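You operate a simulated robot arm through the tools that you are given. There is no shell and no other tool.

The job below is to be done with a simulated robot arm. You get a single attempt, and the scene is never put back.

TASK
Slacken both joint bolts with the socket wrench and back them off.
Fine: Wrench back in its cradle. Hands unhurt; nothing dropped, spilt, damaged or left on.

It is judged by the outcome, as a careful person would: the job done as asked, and still so three seconds after it is handed in. It fails if anything else is knocked over, pushed out of place, dropped, spilled or broken.

THE ROBOT
A 7-joint arm with a two-finger parallel gripper, fixed in place. Base frame: the origin is on the floor under the middle of its stand, x ahead of it, y to its left, z up; the work surface is at about z = 0.88. Lengths are in m, angles in degrees, forces in N, time in s.
With the tool pointing down near the work surface it reaches from about 0.3 to 0.7 m from the base axis. Its first joint turns from -66.0 to 66.0 degrees. Payload 1.57 kg.
Tool frame: the origin (TCP) lies between the finger pads and is the grasp point; the fingertips stand 0.03 m ahead of it; z points along the fingers, y is the line along which they close. The gripper opens to 0.11 m. The fingers are 0.024 m wide and 0.012 m thick; the gripper's body (0.048 by 0.112 m) begins 0.078 m behind the TCP.
Orientation is that of the tool frame in the base frame, as a unit quaternion [w, x, y, z]. With the fingers straight down and closing along the base's y, the tool's x points along the base's -x, its y along +y and its z along -z.

THE INTERFACE
- The arm moves only by the tool send_rows. Its argument "deltas" is text: rows parted by semicolons, each of 7 numbers parted by spaces: the shift along the tool's x, y, z in units of 40 mm (1.0 is 40 mm), then the turn, a rotation vector about the tool's x, y, z in units of 6 degrees (1.0 is 6 degrees), then the closure, from 0 (fully open) to 1 (shut). In form: x y z ax ay az claw; .... A call has 1 to 20 rows; each row shifts and turns the commanded pose from where the row before left it, along the tool's axes as they then stand. A call with a number of a shift or a turn outside -1 to 1 is refused whole. Each row takes 0.2 s and may step no farther than 0.05 m and 8.6 degrees from the row before; otherwise, or with a gripper value out of range, the whole call is refused. Where a pose cannot be reached the arm comes as near as it can. A force on the tool above 40 N (or 10 N above the force at the start of the call, whichever is more), or a blocked arm, ends the call early, and 0.2 s more pass. Each finger travels about 0.108 m/s and halts on what it meets, pressing with about 22 N; the grip force reading is that of the motor and also rises with nothing between the fingers. The clock runs only during rows and for 0.2 s after the last one: add rows that do not move to give the fingers time. It gives the time, the measured TCP pose, the force on the tool (base axes), the opening and the grip force at its end, in the units of the frame above (readings bear some noise), with the torque about the TCP (base axes, N m) and any sound that the robot's microphone picked up.
- Cameras (640 x 400 px; columns grow to the right, rows downward): "scene" is fixed at [0.167, -0.3806, 1.4012]; the picture's right is [0.83, -0.55, 0.00], its down [-0.32, -0.49, -0.81] and it looks along [0.44, 0.67, -0.59] (base axes); focal length 356 px, centre (320, 200). "wrist" rides on the gripper at [0.07, 0.016, -0.141] in the tool frame; the picture's right is [-0.23, 0.97, 0.00], its down [-0.86, -0.20, -0.48] and it looks along [-0.47, -0.11, 0.88] (tool axes); focal length 222 px, centre (320, 200). There is no depth. A picture from a camera that has moved, and an enlarged one, comes with that camera's place and axes in the base frame and with its lens. The place of the scene camera against the robot may be out by one fixed shift of up to 0.012 m in any direction.
- grab_frame(camera): a new picture of that camera. The clock stands still meanwhile.
- zoom(camera, box): a new picture of the part [left, top, right, bottom] of that camera's present view, enlarged. The clock stands still meanwhile.
- sign_off(): hands the job in; it is judged then, once.

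Places have to be worked out from the pictures, the camera data and where the tool is seen. Open the gripper and draw the arm clear of the work before you hand the job in, unless the task says otherwise.

The tools are called after "Call:" as name(argument=value, ...) on one line, values as JSON. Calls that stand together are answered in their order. send_rows: Moves the arm, as the interface text tells. Its arguments: {"type":"object","properties":{"deltas":{"type":"string"}},"required":["deltas"]} The other tools are called the same way: grab_frame (camera) takes a picture; zoom (camera, box) takes an enlarged picture of a part of a camera's view; sign_off () hands the job in.

At the start:

```text
time: 0.0
eef_pos: [0.4815, -0.0869, 1.1873]
orientation: [0.0, -0.001, 1.0, 0.0]
ft_force: [-0.5, 0.7, 0.2]
wrist_torque: [0.0, 0.02, 0.02]
gripper_width: 0.1096
grasp_force: 0.1
```

scene: 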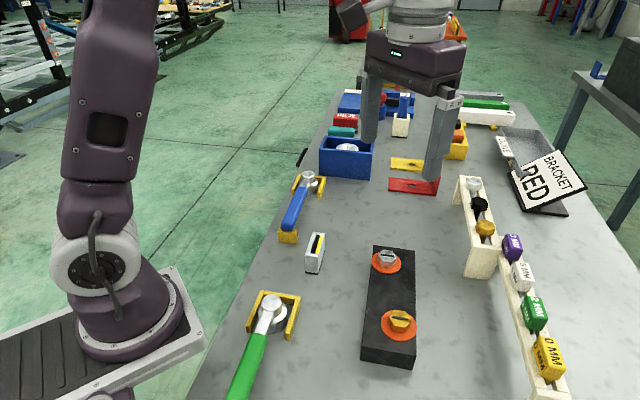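
wrist: 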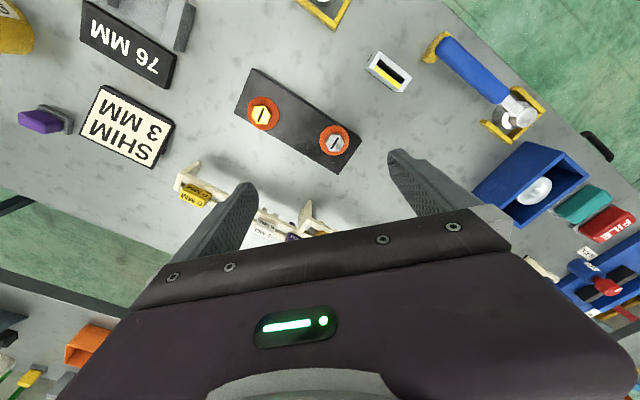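

I start by looking closely at the scene: there is a joint block with two bolts, two wrenches (blue and green) in yellow cradles, and signs. I zoom in on each.

Call:
zoom(camera="scene", box=[200, 150, 440, 300])

Call:
zoom(camera="scene", box=[200, 250, 440, 400])

Call:
zoom(camera="scene", box=[420, 120, 640, 400])

Call:
zoom(camera="wrist", box=[220, 0, 640, 260])

Call:
zoom(camera="wrist", box=[0, 0, 360, 250])

Call:
zoom(camera="scene", box=[280, 80, 540, 220])

```text
2.67 times, centred on (320, 225) of scene
camera zoom: at [0.167, -0.3806, 1.4012], right [0.83, -0.55, 0.0], down [-0.32, -0.49, -0.81], along [0.44, 0.67, -0.59], focal length 950 px, centre (320, 133)
```

zoom: 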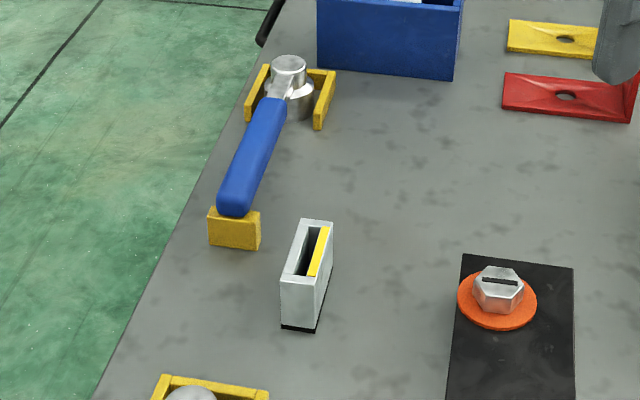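

```text
2.67 times, centred on (320, 325) of scene
camera zoom: at [0.167, -0.3806, 1.4012], right [0.83, -0.55, 0.0], down [-0.32, -0.49, -0.81], along [0.44, 0.67, -0.59], focal length 950 px, centre (320, -133)
```

zoom: 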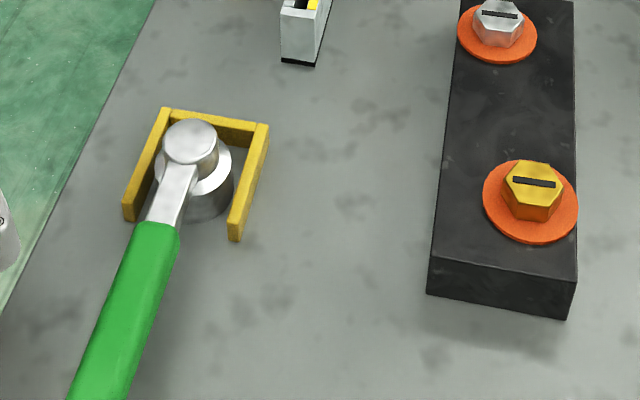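

```text
1.43 times, centred on (530, 260) of scene
camera zoom: at [0.167, -0.3806, 1.4012], right [0.83, -0.55, 0.0], down [-0.32, -0.49, -0.81], along [0.44, 0.67, -0.59], focal length 509 px, centre (20, 114)
```

zoom: 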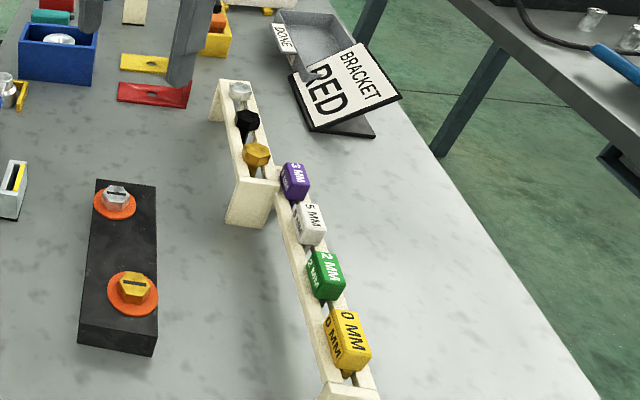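

```text
1.52 times, centred on (430, 130) of wrist
camera zoom: at [0.4109, -0.0722, 1.3288], right [0.23, 0.97, 0.0], down [0.86, -0.2, 0.48], along [0.47, -0.11, -0.88], focal length 338 px, centre (152, 307)
```

zoom: 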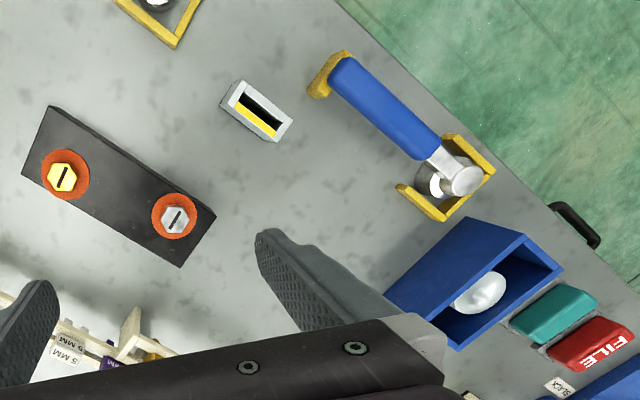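

```text
1.60 times, centred on (180, 125) of wrist
camera zoom: at [0.4109, -0.0722, 1.3288], right [0.23, 0.97, 0.0], down [0.86, -0.2, 0.48], along [0.47, -0.11, -0.88], focal length 355 px, centre (544, 320)
```

zoom: 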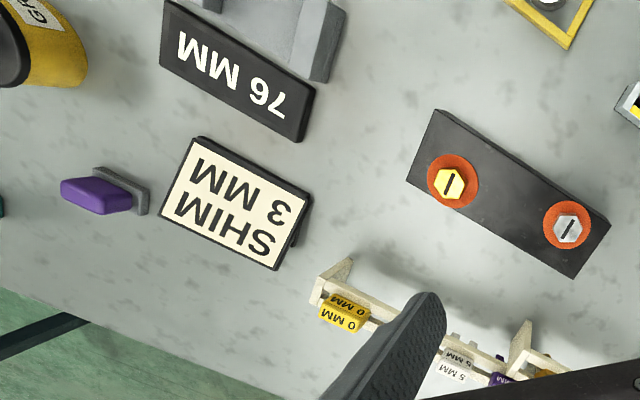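

```text
2.46 times, centred on (410, 150) of scene
camera zoom: at [0.167, -0.3806, 1.4012], right [0.83, -0.55, 0.0], down [-0.32, -0.49, -0.81], along [0.44, 0.67, -0.59], focal length 877 px, centre (98, 323)
```

zoom: 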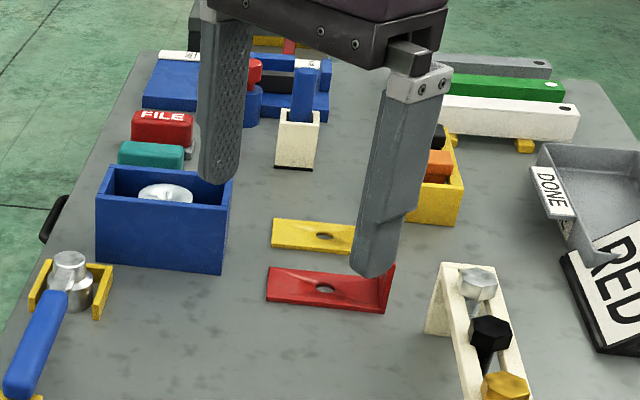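

Both bolts look like the same size hex (about 35 mm across). I need to tell the blue from the green wrench, so I zoom in further on each head and the bolts.

Call:
zoom(camera="scene", box=[270, 160, 340, 250])

Call:
zoom(camera="scene", box=[220, 280, 320, 400])

Call:
zoom(camera="scene", box=[350, 235, 430, 375])

Call:
zoom(camera="wrist", box=[420, 20, 560, 150])

Call:
zoom(camera="wrist", box=[230, 60, 370, 180])

```text
4.44 times, centred on (305, 205) of scene
camera zoom: at [0.167, -0.3806, 1.4012], right [0.83, -0.55, 0.0], down [-0.32, -0.49, -0.81], along [0.44, 0.67, -0.59], focal length 1584 px, centre (387, 178)
```

zoom: 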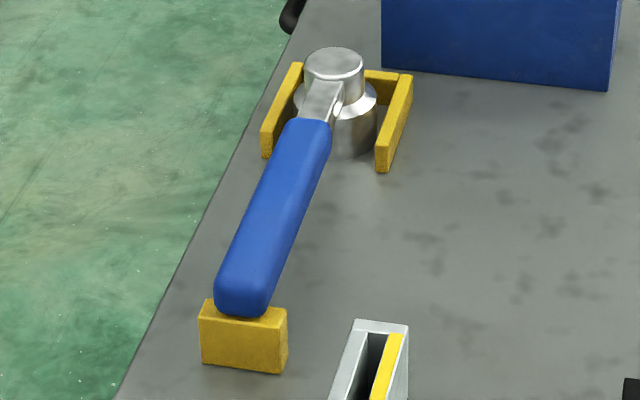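

```text
3.33 times, centred on (270, 340) of scene
camera zoom: at [0.167, -0.3806, 1.4012], right [0.83, -0.55, 0.0], down [-0.32, -0.49, -0.81], along [0.44, 0.67, -0.59], focal length 1188 px, centre (487, -267)
```

zoom: 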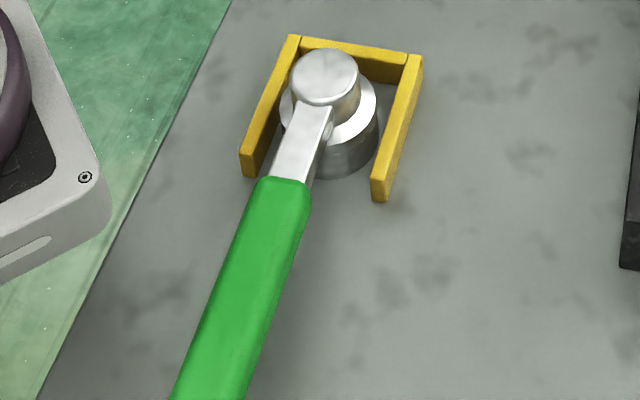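

```text
2.86 times, centred on (390, 305) of scene
camera zoom: at [0.167, -0.3806, 1.4012], right [0.83, -0.55, 0.0], down [-0.32, -0.49, -0.81], along [0.44, 0.67, -0.59], focal length 1018 px, centre (120, -100)
```

zoom: 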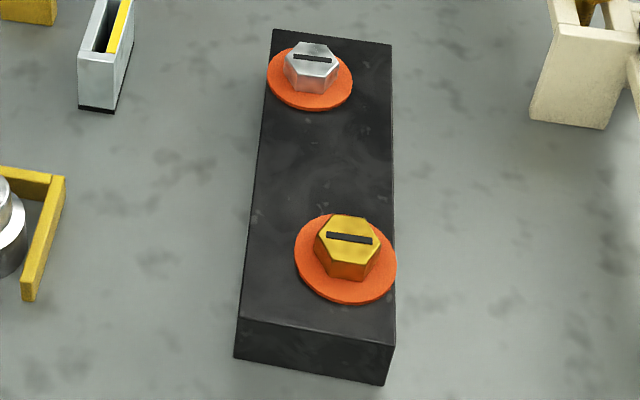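

```text
3.08 times, centred on (490, 85) of wrist
camera zoom: at [0.4109, -0.0722, 1.3288], right [0.23, 0.97, 0.0], down [0.86, -0.2, 0.48], along [0.47, -0.11, -0.88], focal length 684 px, centre (-203, 554)
```

zoom: 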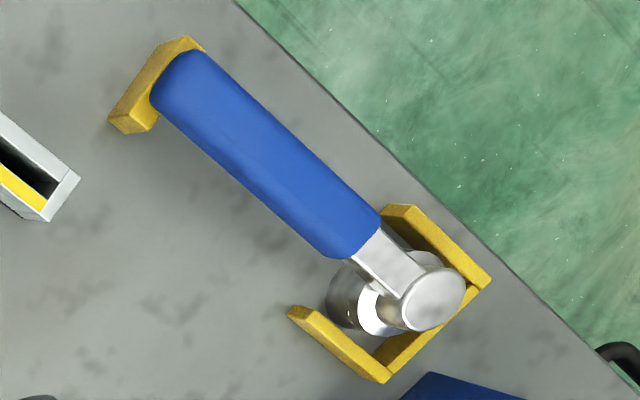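

```text
3.33 times, centred on (300, 120) of wrist
camera zoom: at [0.4109, -0.0722, 1.3288], right [0.23, 0.97, 0.0], down [0.86, -0.2, 0.48], along [0.47, -0.11, -0.88], focal length 740 px, centre (387, 467)
```

zoom: 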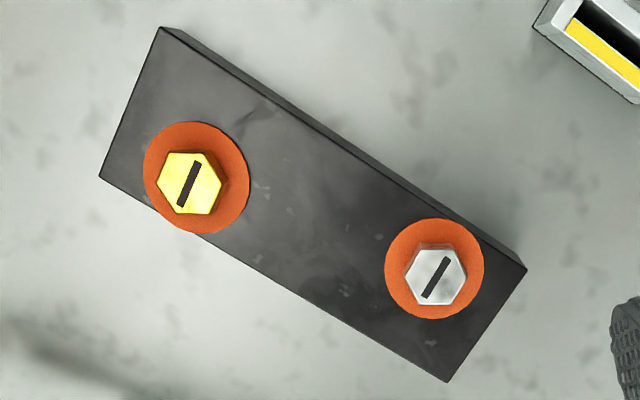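

Both wrenches have similar-looking sockets; I need the green one's full shape. I move the arm back 0.12 m at this height so the wrist camera sees the green wrench.

Call:
send_rows(deltas="1 0 0 0 0 0 0; 1 0 0 0 0 0 0; 1 0 0 0 0 0 0; 0 0 0 0 0 0 0; 0 0 0 0 0 0 0")

```text
time: 1.2
eef_pos: [0.3625, -0.0872, 1.1883]
orientation: [0.0, 0.0, 1.0, 0.0]
ft_force: [0.0, -0.4, -0.3]
wrist_torque: [-0.06, -0.01, 0.01]
gripper_width: 0.1102
grasp_force: 0.0
```

I take wrist and scene pictures from here.

Call:
grab_frame(camera="wrist")

Call:
grab_frame(camera="scene")

```text
taken
camera wrist: at [0.2923, -0.0714, 1.3299], right [0.23, 0.97, 0.0], down [0.86, -0.2, 0.48], along [0.47, -0.11, -0.88], focal length 222 px, centre (320, 200)
```

wrist: 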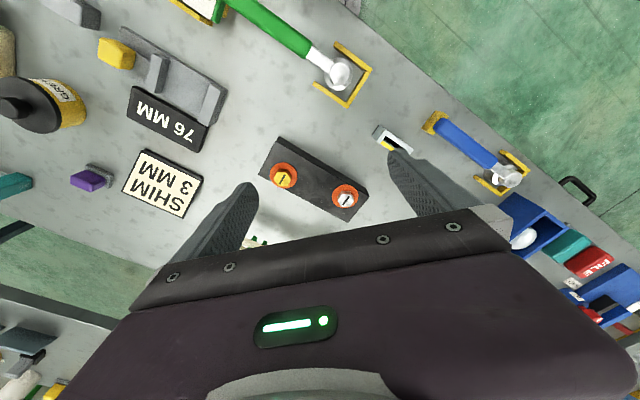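

```text
taken
```

scene: 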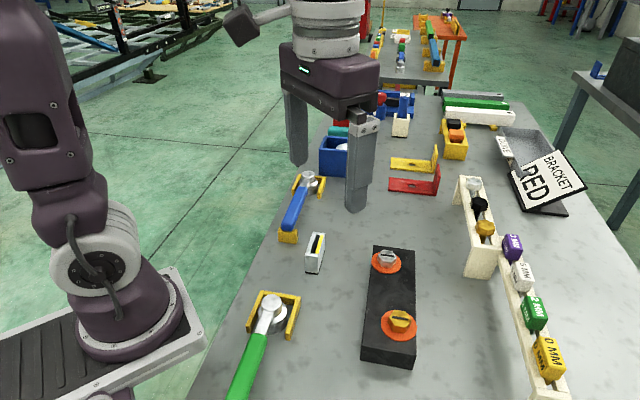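

Call:
zoom(camera="wrist", box=[170, 0, 390, 130])

Call:
zoom(camera="wrist", box=[0, 0, 260, 220])

```text
2.91 times, centred on (280, 65) of wrist
camera zoom: at [0.2923, -0.0714, 1.3299], right [0.23, 0.97, 0.0], down [0.86, -0.2, 0.48], along [0.47, -0.11, -0.88], focal length 646 px, centre (436, 593)
```

zoom: 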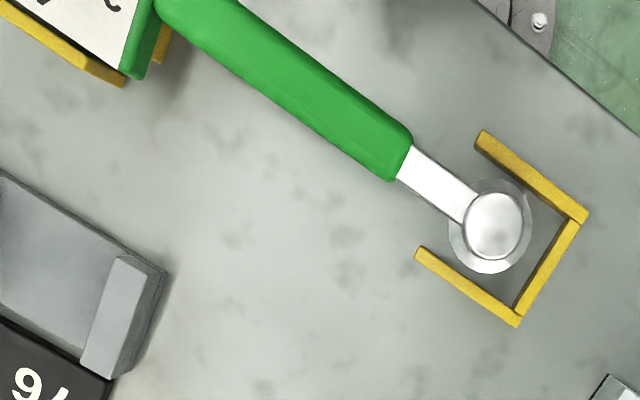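

```text
1.82 times, centred on (130, 110) of wrist
camera zoom: at [0.2923, -0.0714, 1.3299], right [0.23, 0.97, 0.0], down [0.86, -0.2, 0.48], along [0.47, -0.11, -0.88], focal length 404 px, centre (666, 364)
```

zoom: 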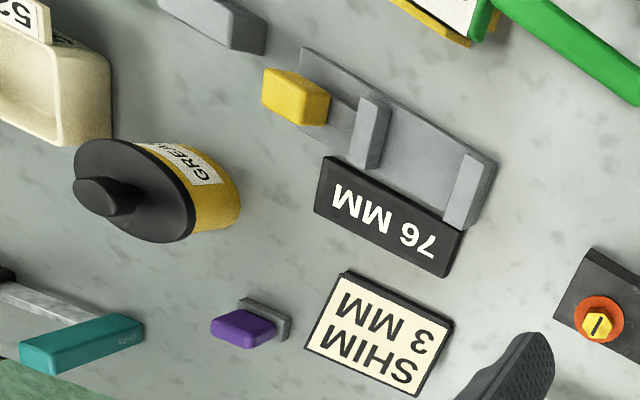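

The green wrench has a white labelled plate at its handle end, cut off at the top of the view. I tilt the tool back 24° and shift right 80 mm to read it.

Call:
send_rows(deltas="0 -1 0 0 1 0 0; 0 -1 0 0 1 0 0; 0 0 0 0 1 0 0; 0 0 0 0 1 0 0; 0 0 0 0 0 0 0; 0 0 0 0 0 0 0")

Call:
grab_frame(camera="wrist")

Call:
zoom(camera="wrist", box=[160, 0, 480, 200])

```text
time: 2.6
eef_pos: [0.362, -0.1672, 1.1867]
orientation: [-0.208, 0.0, 0.978, 0.0]
ft_force: [0.0, -0.3, -0.8]
wrist_torque: [-0.01, 0.01, -0.02]
gripper_width: 0.11
grasp_force: 0.1
```

```text
taken
camera wrist: at [0.355, -0.1515, 1.3451], right [0.21, 0.97, -0.09], down [0.98, -0.2, 0.09], along [0.07, -0.11, -0.99], focal length 222 px, centre (320, 200)
```

wrist: 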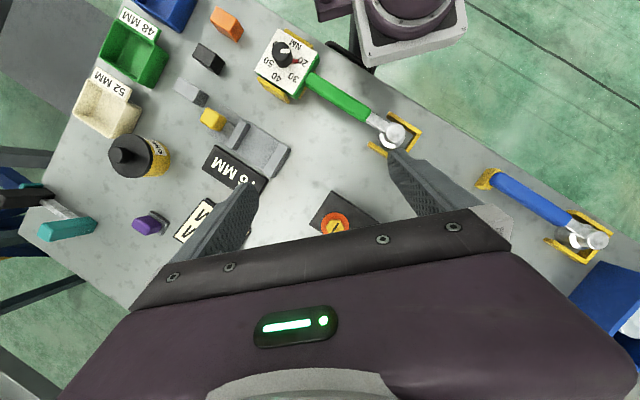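

```text
2.00 times, centred on (320, 100) of wrist
camera zoom: at [0.355, -0.1515, 1.3451], right [0.21, 0.97, -0.09], down [0.98, -0.2, 0.09], along [0.07, -0.11, -0.99], focal length 444 px, centre (320, 400)
```

zoom: 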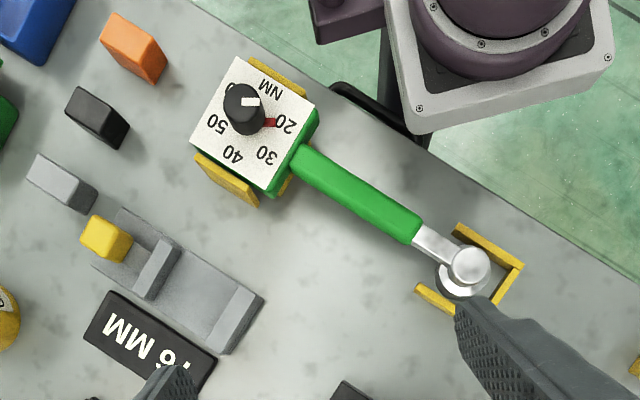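

The green tool is a torque wrench with an N·m dial, so the blue one is the plain socket wrench. I return the tool to vertical and move toward the blue wrench to measure it from above.

Call:
send_rows(deltas="0 1 0 0 -1 0 0; 0 1 0 0 -1 0 0; 0 1 0 0 -1 0 0; 0 1 0 0 -1 0 0; 0 1 0 0 0 0 0; 0 1 0 0 0 0 0; 0 1 0 0 0 0 0; 0 1 0 0 0 0 0; 0 1 0 0 0 0 0; 0.5 0 0 0 0 0 0; 0 0 0 0 0 0 0; 0 0 0 0 0 0 0")

Call:
grab_frame(camera="wrist")

Call:
zoom(camera="wrist", box=[220, 60, 420, 200])

```text
time: 5.2
eef_pos: [0.341, 0.1913, 1.1897]
orientation: [0.0, 0.001, 1.0, 0.001]
ft_force: [-0.5, 0.4, 0.1]
wrist_torque: [0.0, 0.01, 0.02]
gripper_width: 0.1101
grasp_force: 0.1
```

```text
taken
camera wrist: at [0.272, 0.2072, 1.33], right [0.23, 0.97, 0.0], down [0.85, -0.2, 0.48], along [0.47, -0.11, -0.88], focal length 222 px, centre (320, 200)
```

wrist: 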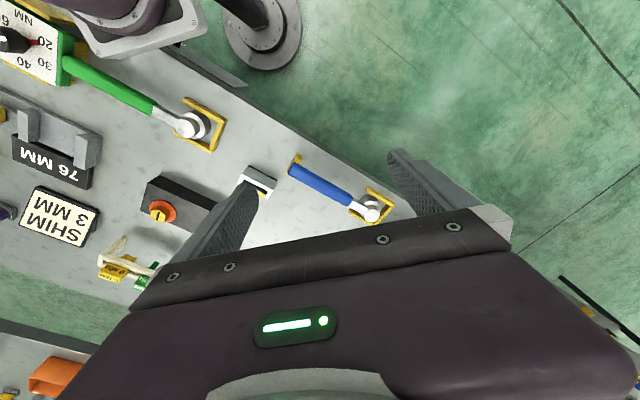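

```text
2.86 times, centred on (320, 130) of wrist
camera zoom: at [0.272, 0.2072, 1.33], right [0.23, 0.97, 0.0], down [0.85, -0.2, 0.48], along [0.47, -0.11, -0.88], focal length 635 px, centre (320, 400)
```

zoom: 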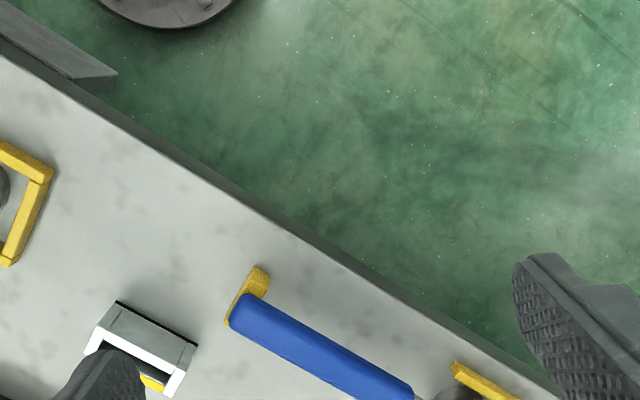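

I need a better view of the blue wrench: I move forward about 0.11 m so it sits in the upper middle of the wrist picture.

Call:
send_rows(deltas="-1 0 0.3 0 0 0 0; -1 0 0.3 0 0 0 0; -0.8 0 0.4 0 0 0 0; 0 0 0 0 0 0 0; 0 0 0 0 0 0 0; 0 0 0 0 0 0 0")

Call:
grab_frame(camera="wrist")

Call:
zoom(camera="wrist", box=[240, 60, 420, 200])

```text
time: 6.6
eef_pos: [0.4542, 0.1918, 1.1464]
orientation: [0.0, 0.0, 1.0, 0.0]
ft_force: [-0.2, -0.2, 0.0]
wrist_torque: [0.0, -0.01, 0.01]
gripper_width: 0.1102
grasp_force: 0.1
```

```text
taken
camera wrist: at [0.3833, 0.2073, 1.2874], right [0.23, 0.97, 0.0], down [0.86, -0.2, 0.48], along [0.47, -0.11, -0.88], focal length 222 px, centre (320, 200)
```

wrist: 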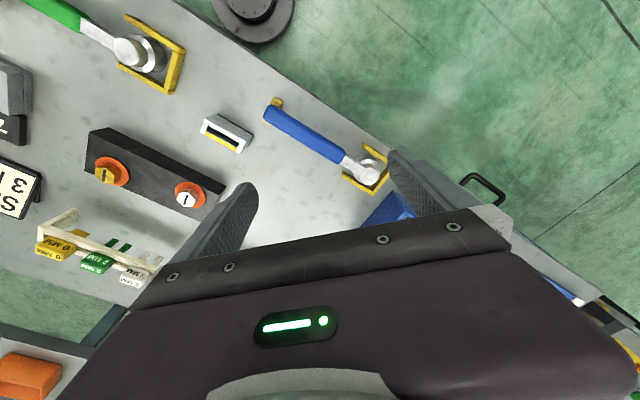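

```text
2.86 times, centred on (330, 130) of wrist
camera zoom: at [0.3833, 0.2073, 1.2874], right [0.23, 0.97, 0.0], down [0.86, -0.2, 0.48], along [0.47, -0.11, -0.88], focal length 635 px, centre (291, 400)
```

zoom: 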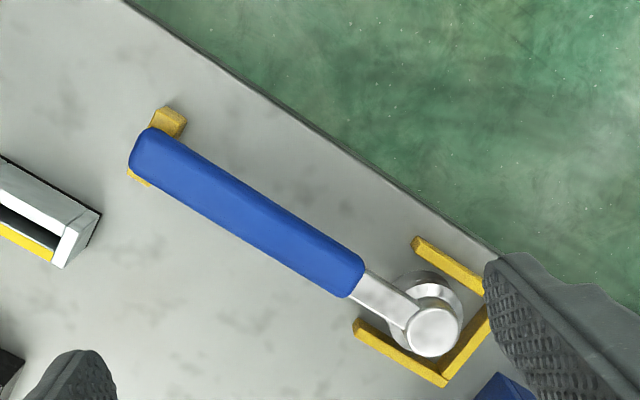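

From two views I put the knob top near (0.548, 0.258, 0.93) and the handle end near (0.412, 0.116, 0.917). I zoom on the bolts from this view to triangulate them, and check the scene picture for heights.

Call:
zoom(camera="wrist", box=[70, 110, 250, 230])

Call:
zoom(camera="scene", box=[265, 160, 345, 250])

Call:
grab_frame(camera="scene")

```text
3.33 times, centred on (160, 170) of wrist
camera zoom: at [0.3833, 0.2073, 1.2874], right [0.23, 0.97, 0.0], down [0.86, -0.2, 0.48], along [0.47, -0.11, -0.88], focal length 740 px, centre (853, 300)
```

zoom: 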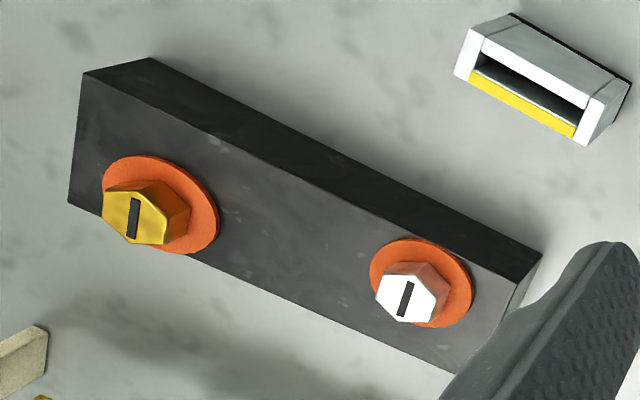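

```text
4.44 times, centred on (305, 205) of scene
camera zoom: at [0.167, -0.3806, 1.4012], right [0.83, -0.55, 0.0], down [-0.32, -0.49, -0.81], along [0.44, 0.67, -0.59], focal length 1584 px, centre (387, 178)
```

zoom: 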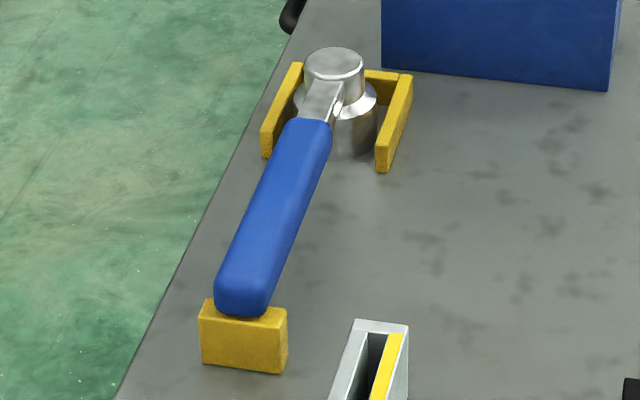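

```text
taken
```

scene: 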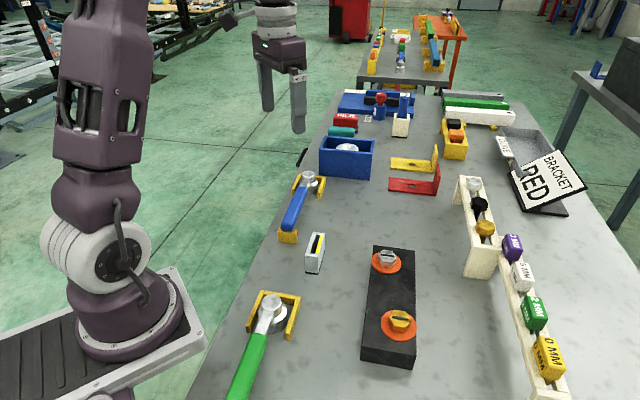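

The bolt tops triangulate to about silver (0.513, -0.069, 0.939) and gold (0.441, -0.180, 0.938). I now turn the gripper 46° to straddle the blue handle and come to a hover about 0.16 m above it to check alignment.

Call:
send_rows(deltas="0 0 0 0 0 -0.9625 0; 0 0 0 0 0 -0.9625 0; 0 0 0 0 0 -0.9625 0; 0 0 0 0 0 -0.9625 0; 0 0 0 0 0 -0.9625 0; 0 0 0 0 0 -0.9625 0; 0 0 0 0 0 -0.9625 0; 0 0 0 0 0 -0.9625 0; 0.155 -0.275 0.83 0 0 0 0; 0.155 -0.275 0.83 0 0 0 0; 0 0 0 0 0 0 0; 0 0 0 0 0 0 0; 0 0 0 0 0 0 0")

Call:
grab_frame(camera="wrist")

Call:
grab_frame(camera="scene")

```text
time: 9.4
eef_pos: [0.4598, 0.1676, 1.0804]
orientation: [0.0, -0.392, 0.92, 0.0]
ft_force: [0.3, -0.3, -0.1]
wrist_torque: [-0.02, 0.02, -0.02]
gripper_width: 0.1099
grasp_force: 0.1
```

```text
taken
camera wrist: at [0.4, 0.1271, 1.2208], right [-0.55, 0.84, 0.0], down [0.74, 0.48, 0.48], along [0.4, 0.26, -0.88], focal length 222 px, centre (320, 200)
```

wrist: 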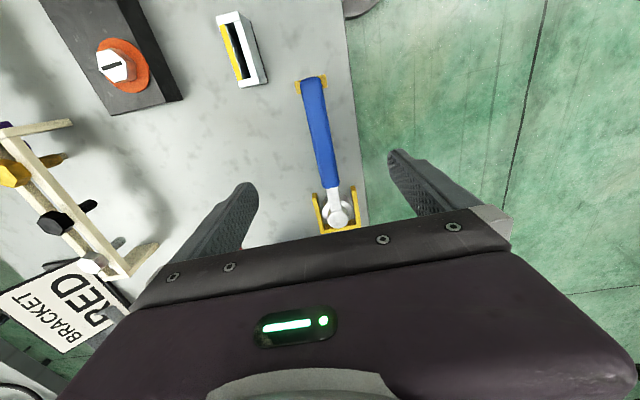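

```text
taken
```

scene: 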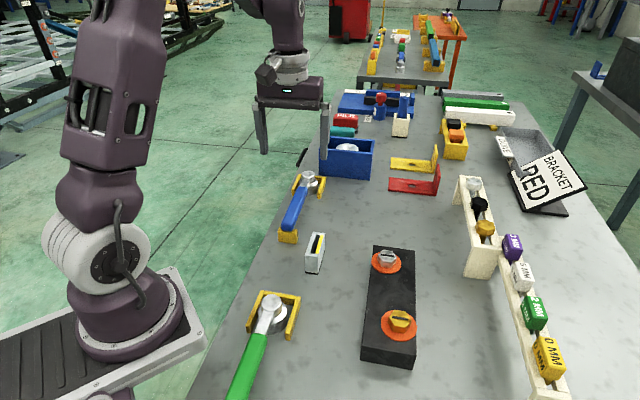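

I zoom on the wrench between the fingers to refine its axis and height.

Call:
zoom(camera="wrist", box=[250, 60, 410, 240])

Call:
zoom(camera="wrist", box=[280, 160, 390, 240])

```text
2.22 times, centred on (330, 150) of wrist
camera zoom: at [0.4, 0.1271, 1.2208], right [-0.55, 0.84, 0.0], down [0.74, 0.48, 0.48], along [0.4, 0.26, -0.88], focal length 494 px, centre (298, 311)
```

zoom: 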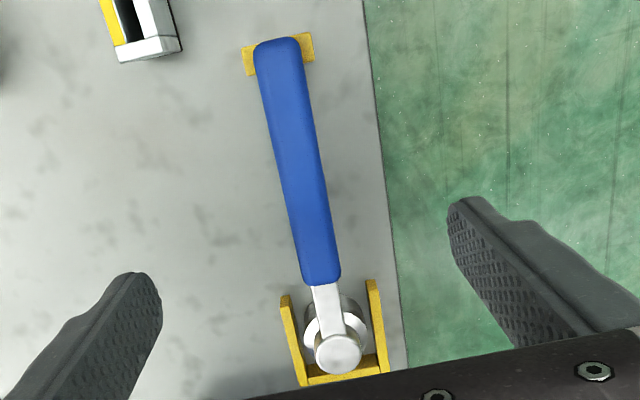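

```text
5.00 times, centred on (335, 200) of wrist
camera zoom: at [0.4, 0.1271, 1.2208], right [-0.55, 0.84, 0.0], down [0.74, 0.48, 0.48], along [0.4, 0.26, -0.88], focal length 1111 px, centre (245, 200)
```

zoom: 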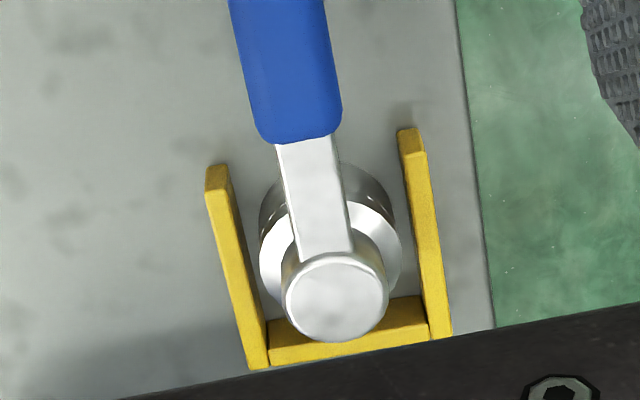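

Three views agree: knob top at (0.548, 0.258, 0.929), handle along 45–46°, so the TCP is centred on the handle 0.126 m from the head. I descend to just above the handle and check.

Call:
send_rows(deltas="0 0 1 0 0 0 0; 0 0 1 0 0 0 0; 0 0 1 0 0 0 0; 0 0 0.4 0 0 0 0; 0 0 0 0 0 0 0; 0 0 0 0 0 0 0")

Call:
grab_frame(camera="wrist")

Call:
zoom(camera="scene", box=[240, 130, 360, 260])

```text
time: 10.8
eef_pos: [0.4595, 0.1688, 0.9467]
orientation: [0.0, -0.392, 0.92, 0.0]
ft_force: [0.5, 0.4, 0.6]
wrist_torque: [-0.01, 0.01, -0.01]
gripper_width: 0.1102
grasp_force: 0.1
```

```text
taken
camera wrist: at [0.3988, 0.129, 1.0865], right [-0.55, 0.84, 0.0], down [0.74, 0.48, 0.48], along [0.4, 0.26, -0.88], focal length 222 px, centre (320, 200)
```

wrist: 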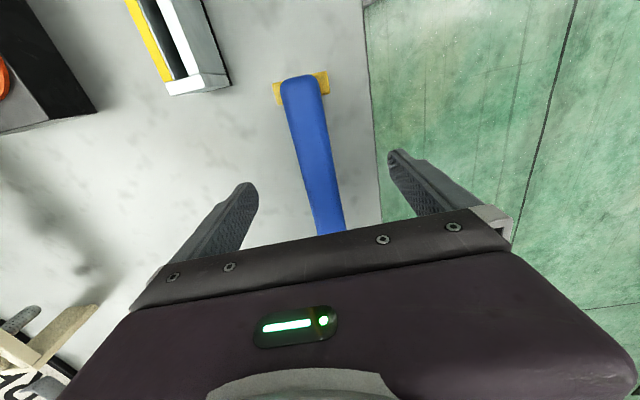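

```text
3.08 times, centred on (300, 195) of scene
camera zoom: at [0.167, -0.3806, 1.4012], right [0.83, -0.55, 0.0], down [-0.32, -0.49, -0.81], along [0.44, 0.67, -0.59], focal length 1096 px, centre (382, 215)
```

zoom: 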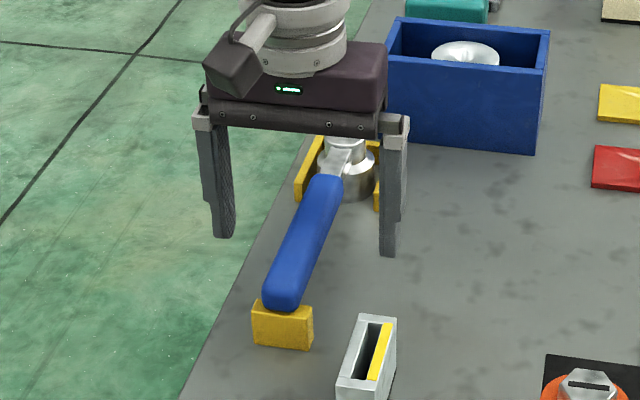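

The handle lies centred between the fingers with clear space. I lower 27 mm to z≈0.92 and close.

Call:
send_rows(deltas="0 0 0.675 0 0 0 0; 0 0 0 0 0 0 0; 0 0 0 0 0 0 0.5; 0 0 0 0 0 0 0.8; 0 0 0 0 0 0 1; 0 0 0 0 0 0 1; 0 0 0 0 0 0 1")

Call:
grab_frame(camera="wrist")

Call:
zoom(camera="scene", box=[240, 130, 360, 260])

```text
time: 12.4
eef_pos: [0.4603, 0.1681, 0.9198]
orientation: [0.0, -0.393, 0.92, 0.001]
ft_force: [1.5, -0.9, 0.0]
wrist_torque: [-0.05, -0.01, -0.12]
gripper_width: 0.0261
grasp_force: 22.3
```

```text
taken
camera wrist: at [0.3993, 0.1288, 1.0599], right [-0.55, 0.84, 0.0], down [0.74, 0.48, 0.48], along [0.4, 0.26, -0.88], focal length 222 px, centre (320, 200)
```

wrist: 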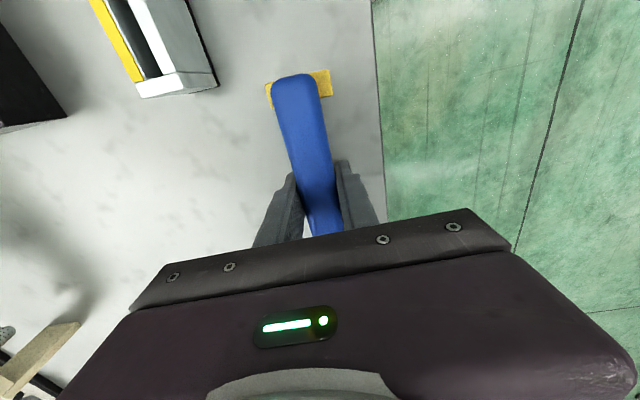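

```text
3.08 times, centred on (300, 195) of scene
camera zoom: at [0.167, -0.3806, 1.4012], right [0.83, -0.55, 0.0], down [-0.32, -0.49, -0.81], along [0.44, 0.67, -0.59], focal length 1096 px, centre (382, 215)
```

zoom: 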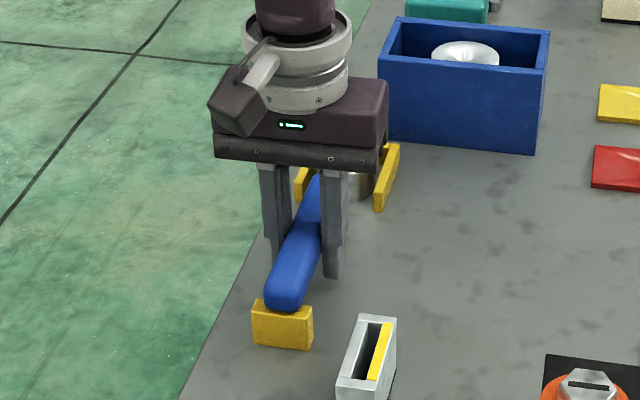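

The handle is gripped (26 mm, 22 N). I lift gently straight up 40 mm and check the wrench stays level.

Call:
send_rows(deltas="0 0 -0.25 0 0 0 1; 0 0 -0.25 0 0 0 1; 0 0 -0.5 0 0 0 1; 0 0 0 0 0 0 1; 0 0 0 0 0 0 1")

Call:
zoom(camera="scene", box=[240, 110, 380, 260])

Call:
grab_frame(camera="wrist")

```text
time: 13.6
eef_pos: [0.46, 0.1673, 0.9581]
orientation: [0.0, -0.392, 0.92, 0.0]
ft_force: [-0.2, 0.2, -3.4]
wrist_torque: [-0.12, 0.12, 0.03]
gripper_width: 0.0256
grasp_force: 21.6
```

```text
2.67 times, centred on (310, 185) of scene
camera zoom: at [0.167, -0.3806, 1.4012], right [0.83, -0.55, 0.0], down [-0.32, -0.49, -0.81], along [0.44, 0.67, -0.59], focal length 950 px, centre (347, 240)
```

zoom: 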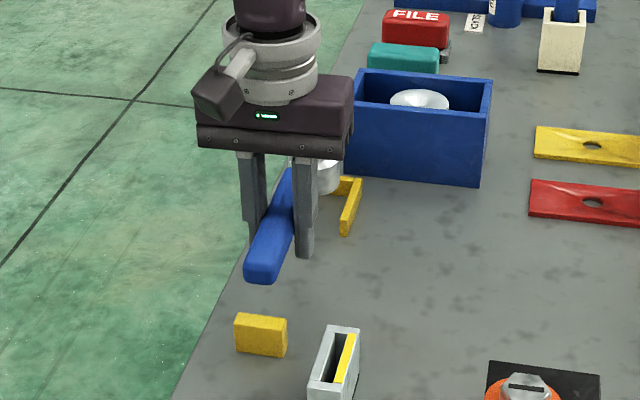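

```text
taken
camera wrist: at [0.3994, 0.1278, 1.099], right [-0.55, 0.84, 0.0], down [0.74, 0.48, 0.48], along [0.4, 0.26, -0.88], focal length 222 px, centre (320, 200)
```

wrist: 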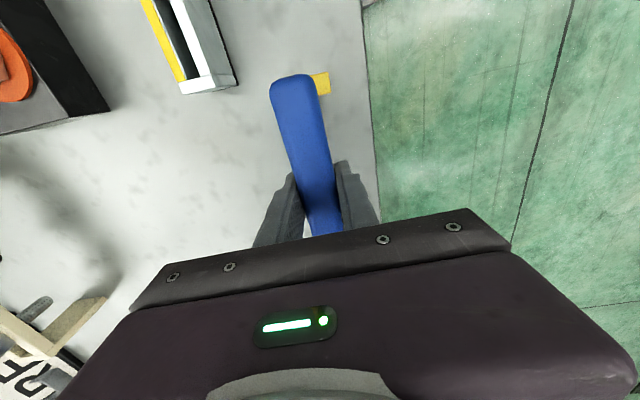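

The wrench (about 0.35 kg) hangs level and firm. Before choosing an engagement angle I want to see the socket's inside, so I raise it well clear and then tilt it so the opening faces the scene camera.

Call:
send_rows(deltas="0 0 -0.6 0 0 0 1; 0 0 -0.8 0 0 0 1; 0 0 -0.9 0 0 0 1; 0 0 -0.9 0 0 0 1; 0 0 -0.9 0 0 0 1; 0 0 -0.9 0 0 0 1; 0 0 -0.9 0 0 0 1; 0 0 -0.9 0 0 0 1; 0 0 -0.9 0 0 0 1; 0 0 -0.6 0 0 0 1; 0 0 0 0 0 0 1; 0 0 0 0 0 0 1")

Call:
grab_frame(camera="scene")

Call:
grab_frame(camera="wrist")

```text
time: 16.2
eef_pos: [0.4597, 0.1709, 1.2903]
orientation: [-0.001, -0.394, 0.919, 0.0]
ft_force: [1.1, -0.3, -3.9]
wrist_torque: [-0.18, 0.11, -0.02]
gripper_width: 0.0258
grasp_force: 21.9
```

```text
taken
```

scene: 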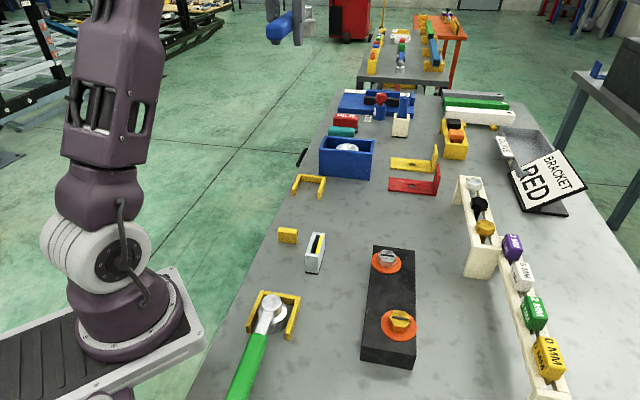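

```text
taken
camera wrist: at [0.3995, 0.13, 1.4302], right [-0.55, 0.84, 0.0], down [0.74, 0.48, 0.48], along [0.4, 0.26, -0.88], focal length 222 px, centre (320, 200)
```

wrist: 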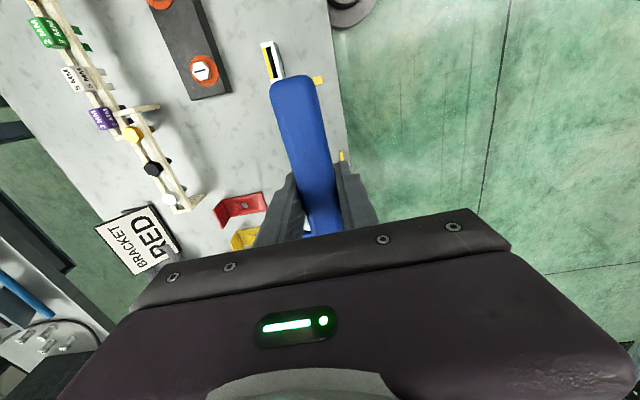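

The wrench is held steady. I tilt it 40° about the closing axis in place so that the socket opening turns to the scene camera.

Call:
send_rows(deltas="0 0 0.8 0 0 0 1; 0 0 0 0 0.6 0 1; 0 0 0 0 0.8 0 1; 0 0 0 0 0.9 0 1; 0 0 0 0 0.9 0 1; 0 0 0 0 0.9 0 1; 0 0 0 0 0.9 0 1; 0 0 0 0 0.9 0 1; 0 0 0 0 0.8 0 1; 0 0 0 0 0 0 1; 0 0 0 0 0 0 1")

Call:
grab_frame(camera="scene")

Call:
zoom(camera="scene", box=[250, 0, 390, 120])

```text
time: 18.6
eef_pos: [0.4384, 0.1635, 1.2635]
orientation: [-0.086, -0.4, 0.911, -0.056]
ft_force: [-0.2, -0.1, -4.1]
wrist_torque: [-0.16, 0.11, 0.0]
gripper_width: 0.026
grasp_force: 22.4
out of reach, approached as far as the arm can: row 4, 5, 6, 7, 8, 9
```

```text
taken
```

scene: 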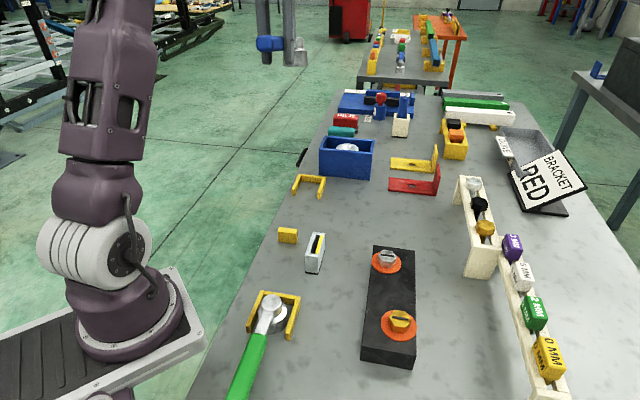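

```text
3.33 times, centred on (320, 60) of scene
camera zoom: at [0.167, -0.3806, 1.4012], right [0.84, -0.55, 0.0], down [-0.32, -0.49, -0.81], along [0.44, 0.67, -0.59], focal length 1188 px, centre (320, 667)
```

zoom: 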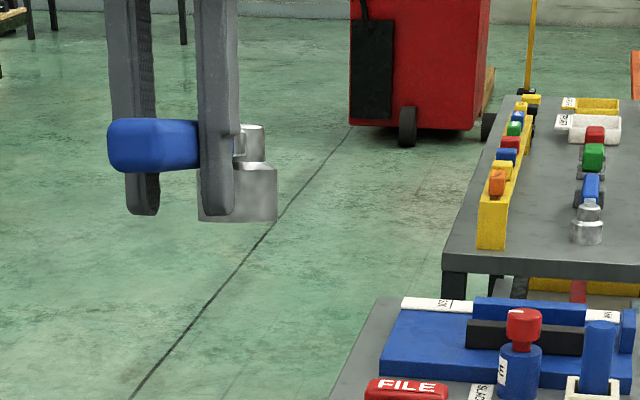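

The arm can't tilt that way here, so I'll drop the idea and use touch instead. I undo the tilt and check the pose returns to vertical.

Call:
send_rows(deltas="0 0 0 0 -0.8 0 1; 0 0 0 0 -0.9 0 1; 0 0 0 0 -0.9 0 1; 0 0 0 0 -0.9 0 1; 0 0 0 0 -0.9 0 1; 0 0 0 0 -0.9 0 1; 0 0 0 0 -0.8 0 1; 0 0 0 0 -0.6 0 1; 0 0 0 0 0 0 1; 0 0 0 0 0 0 1")

```text
time: 20.8
eef_pos: [0.4382, 0.1644, 1.2641]
orientation: [0.232, -0.395, 0.885, 0.084]
ft_force: [0.1, -0.1, -3.8]
wrist_torque: [-0.11, 0.11, 0.0]
gripper_width: 0.0259
grasp_force: 22.2
```

The reach-limited rows had stayed put, so undoing over-rotated it by 28.6°. I compute the relative rotation back to vertical at yaw 46° and apply it.

Call:
send_rows(deltas="0 0 0 -0.044 0.7925 0.053 1; 0 0 0 -0.044 0.7925 0.053 1; 0 0 0 -0.044 0.7925 0.053 1; 0 0 0 -0.044 0.7925 0.053 1; 0 0 0 -0.044 0.7925 0.053 1; 0 0 0 -0.044 0.7925 0.053 1; 0 0 0 0 0 0 1; 0 0 0 0 0 0 1")

Call:
grab_frame(camera="wrist")

```text
time: 22.6
eef_pos: [0.4384, 0.1651, 1.2627]
orientation: [0.001, -0.391, 0.92, -0.001]
ft_force: [-0.4, 0.0, -4.5]
wrist_torque: [-0.14, 0.14, 0.02]
gripper_width: 0.0259
grasp_force: 21.9
```

```text
taken
camera wrist: at [0.3776, 0.1242, 1.4037], right [-0.54, 0.84, 0.0], down [0.74, 0.48, 0.48], along [0.4, 0.26, -0.88], focal length 222 px, centre (320, 200)
```

wrist: 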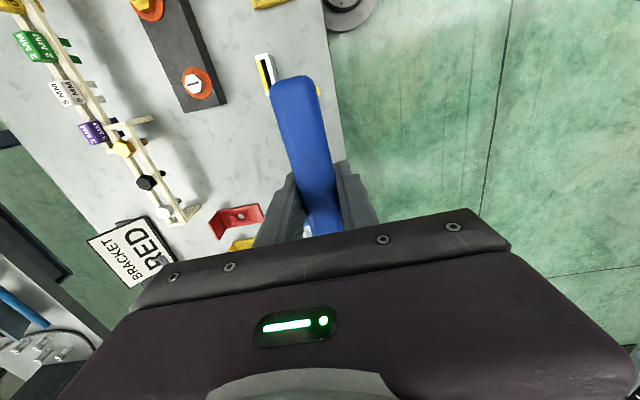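

It is vertical again and the wrench has not moved in the grip. I yaw to 21° and travel at height to hover above the gold bolt with the handle pointing back to the robot side.

Call:
send_rows(deltas="0 0 0 0 0 0.84 1; 0 0 0 0 0 0.84 1; 0 0 0 0 0 0.84 1; 0 0 0 0 0 0.84 1; 0 0 0 0 0 0.84 1; 0.562 -0.7345 0.37 0 0 0 1; 0.562 -0.7345 0.37 0 0 0 1; 0.562 -0.7345 0.37 0 0 0 1; 0.562 -0.7345 0.37 0 0 0 1; 0.562 -0.7345 0.37 0 0 0 1; 0.562 -0.7345 0.37 0 0 0 1; 0.562 -0.7345 0.37 0 0 0 1; 0.562 -0.7345 0.37 0 0 0 1; 0.562 -0.7345 0.37 0 0 0 1; 0.562 -0.7345 0.37 0 0 0 1; 0.562 -0.7345 0.37 0 0 0 1; 0 0 0 0 0 0 1; 0 0 0 0 0 0 1")

Call:
grab_frame(camera="scene")

Call:
grab_frame(camera="wrist")

```text
time: 26.4
eef_pos: [0.3257, -0.2264, 1.0974]
orientation: [0.0, -0.181, 0.983, 0.0]
ft_force: [-0.3, -0.6, -3.6]
wrist_torque: [-0.05, 0.18, 0.01]
gripper_width: 0.026
grasp_force: 22.3
```

```text
taken
```

scene: 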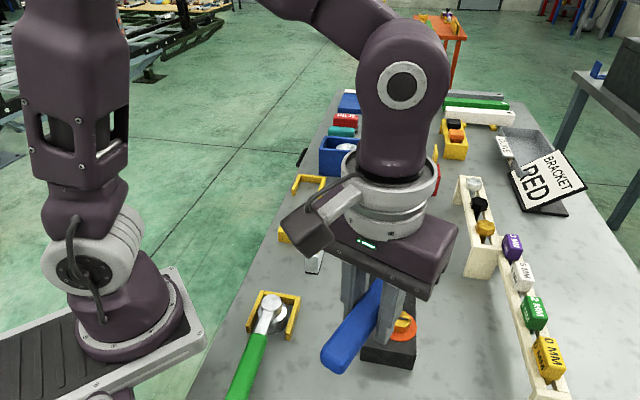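

```text
taken
camera wrist: at [0.2528, -0.2372, 1.2381], right [-0.14, 0.99, 0.0], down [0.87, 0.12, 0.48], along [0.48, 0.07, -0.88], focal length 222 px, centre (320, 200)
```

wrist: 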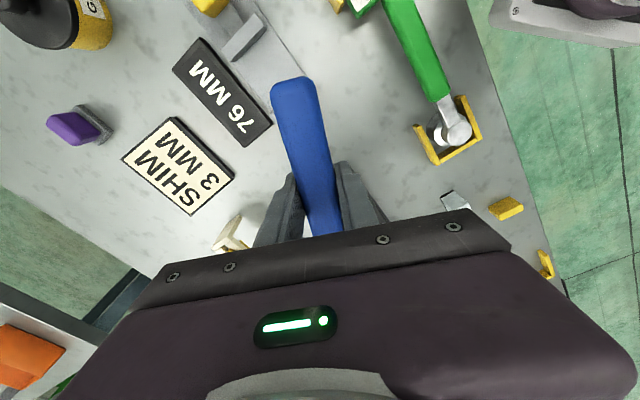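

The hand blocks the scene camera's line to the gold bolt at this angle. I swing the handle to 171° (yaw −9°) and come down to about 30 mm above the bolt head so the socket is visible beside the hand.

Call:
send_rows(deltas="0 0 0 0 0 0.834 1; 0 0 0 0 0 0.834 1; 0 0 0 0 0 0.834 1; 0 0 0 0 0 0.834 1; 0 0 0 0 0 0.834 1; 0 0 0 0 0 0.834 1; 0.161 0.542 0.727 0 0 0 1; 0.161 0.542 0.727 0 0 0 1; 0.161 0.542 0.727 0 0 0 1; 0 0 0 0 0 0 1; 0 0 0 0 0 0 1; 0 0 0 0 0 0 1")

Call:
grab_frame(camera="scene")

Call:
zoom(camera="scene", box=[320, 240, 460, 370])

Call:
grab_frame(camera="wrist")

```text
time: 29.0
eef_pos: [0.3174, -0.1592, 1.0132]
orientation: [0.0, 0.079, 0.997, -0.001]
ft_force: [-0.4, -0.8, -4.2]
wrist_torque: [0.03, 0.21, -0.01]
gripper_width: 0.0259
grasp_force: 22.2
```

```text
taken
```

scene: 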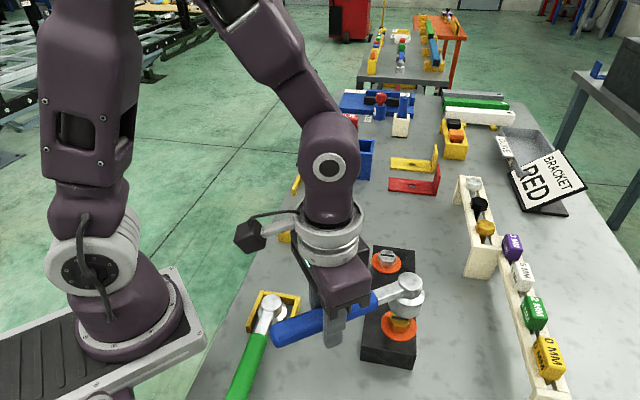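

```text
3.08 times, centred on (390, 305) of scene
camera zoom: at [0.167, -0.3806, 1.4012], right [0.84, -0.55, 0.0], down [-0.32, -0.49, -0.81], along [0.44, 0.67, -0.59], focal length 1096 px, centre (105, -123)
```

zoom: 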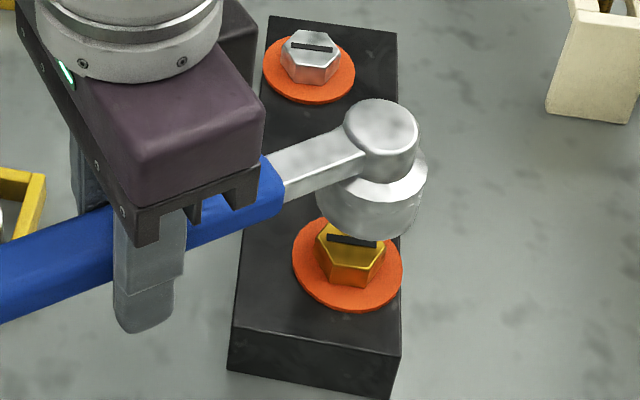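

```text
taken
camera wrist: at [0.2507, -0.1339, 1.1535], right [0.38, 0.93, 0.0], down [0.81, -0.33, 0.48], along [0.44, -0.18, -0.88], focal length 222 px, centre (320, 200)
```

wrist: 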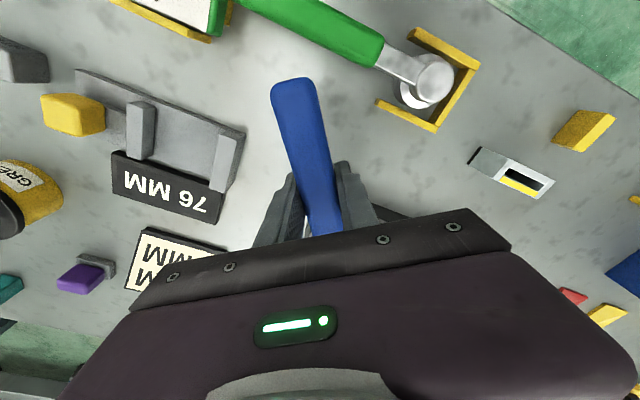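

The socket sits over the gold bolt within about 1–2 mm by my estimate. I zoom tighter to compare the knob, socket and bolt centres precisely.

Call:
zoom(camera="scene", box=[375, 265, 435, 345])

Call:
zoom(camera="scene", box=[260, 260, 430, 360])

```text
5.00 times, centred on (405, 305) of scene
camera zoom: at [0.167, -0.3806, 1.4012], right [0.84, -0.55, 0.0], down [-0.32, -0.49, -0.81], along [0.44, 0.67, -0.59], focal length 1782 px, centre (-105, -325)
```

zoom: 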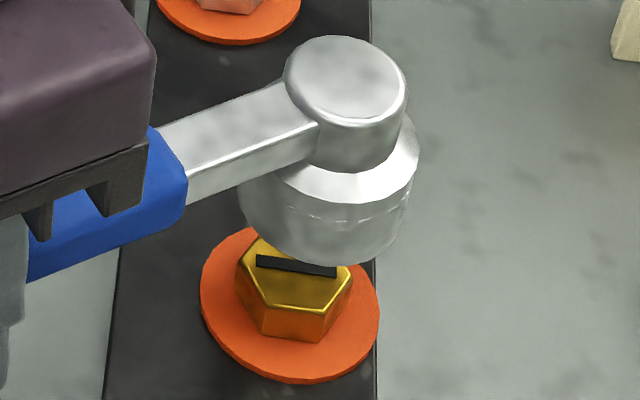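

```text
3.76 times, centred on (345, 310) of scene
camera zoom: at [0.167, -0.3806, 1.4012], right [0.84, -0.55, 0.0], down [-0.32, -0.49, -0.81], along [0.44, 0.67, -0.59], focal length 1341 px, centre (226, -214)
```

zoom: 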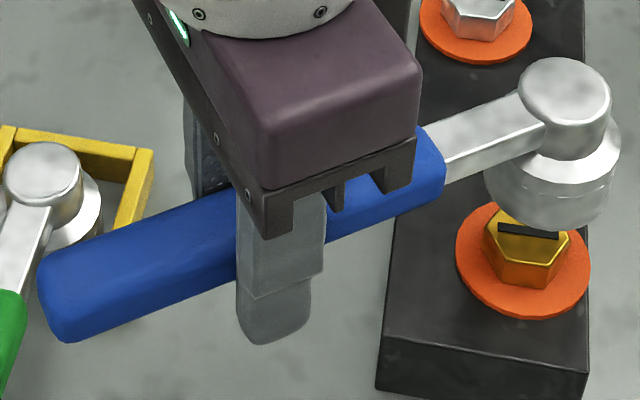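

Relative to the bolt the head reads about 1.5 mm too far to camera-right. I correct that and lower to just above the bolt head, then look again.

Call:
send_rows(deltas="0.034 0.015 0.3 0 0 0 1; 0 0 0.3 0 0 0 1; 0 0 0 0 0 0 1; 0 0 0 0 0 0 1")

Call:
zoom(camera="scene", box=[375, 265, 435, 345])

```text
time: 30.0
eef_pos: [0.3156, -0.1599, 0.9893]
orientation: [0.001, 0.079, 0.997, 0.0]
ft_force: [0.0, 0.3, -3.6]
wrist_torque: [0.01, 0.19, -0.02]
gripper_width: 0.0259
grasp_force: 22.5
```

```text
5.00 times, centred on (405, 305) of scene
camera zoom: at [0.167, -0.3806, 1.4012], right [0.83, -0.55, 0.0], down [-0.32, -0.49, -0.81], along [0.44, 0.67, -0.59], focal length 1782 px, centre (-105, -325)
```

zoom: 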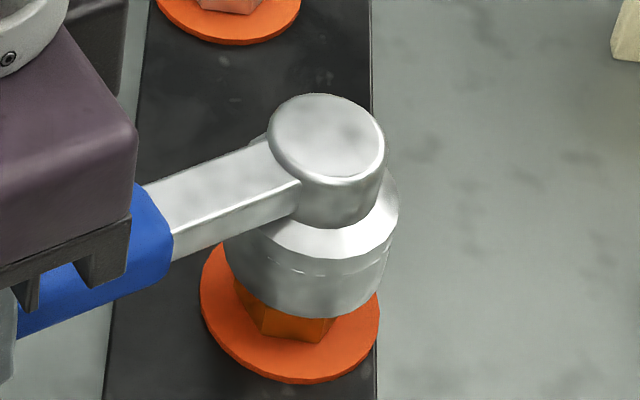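

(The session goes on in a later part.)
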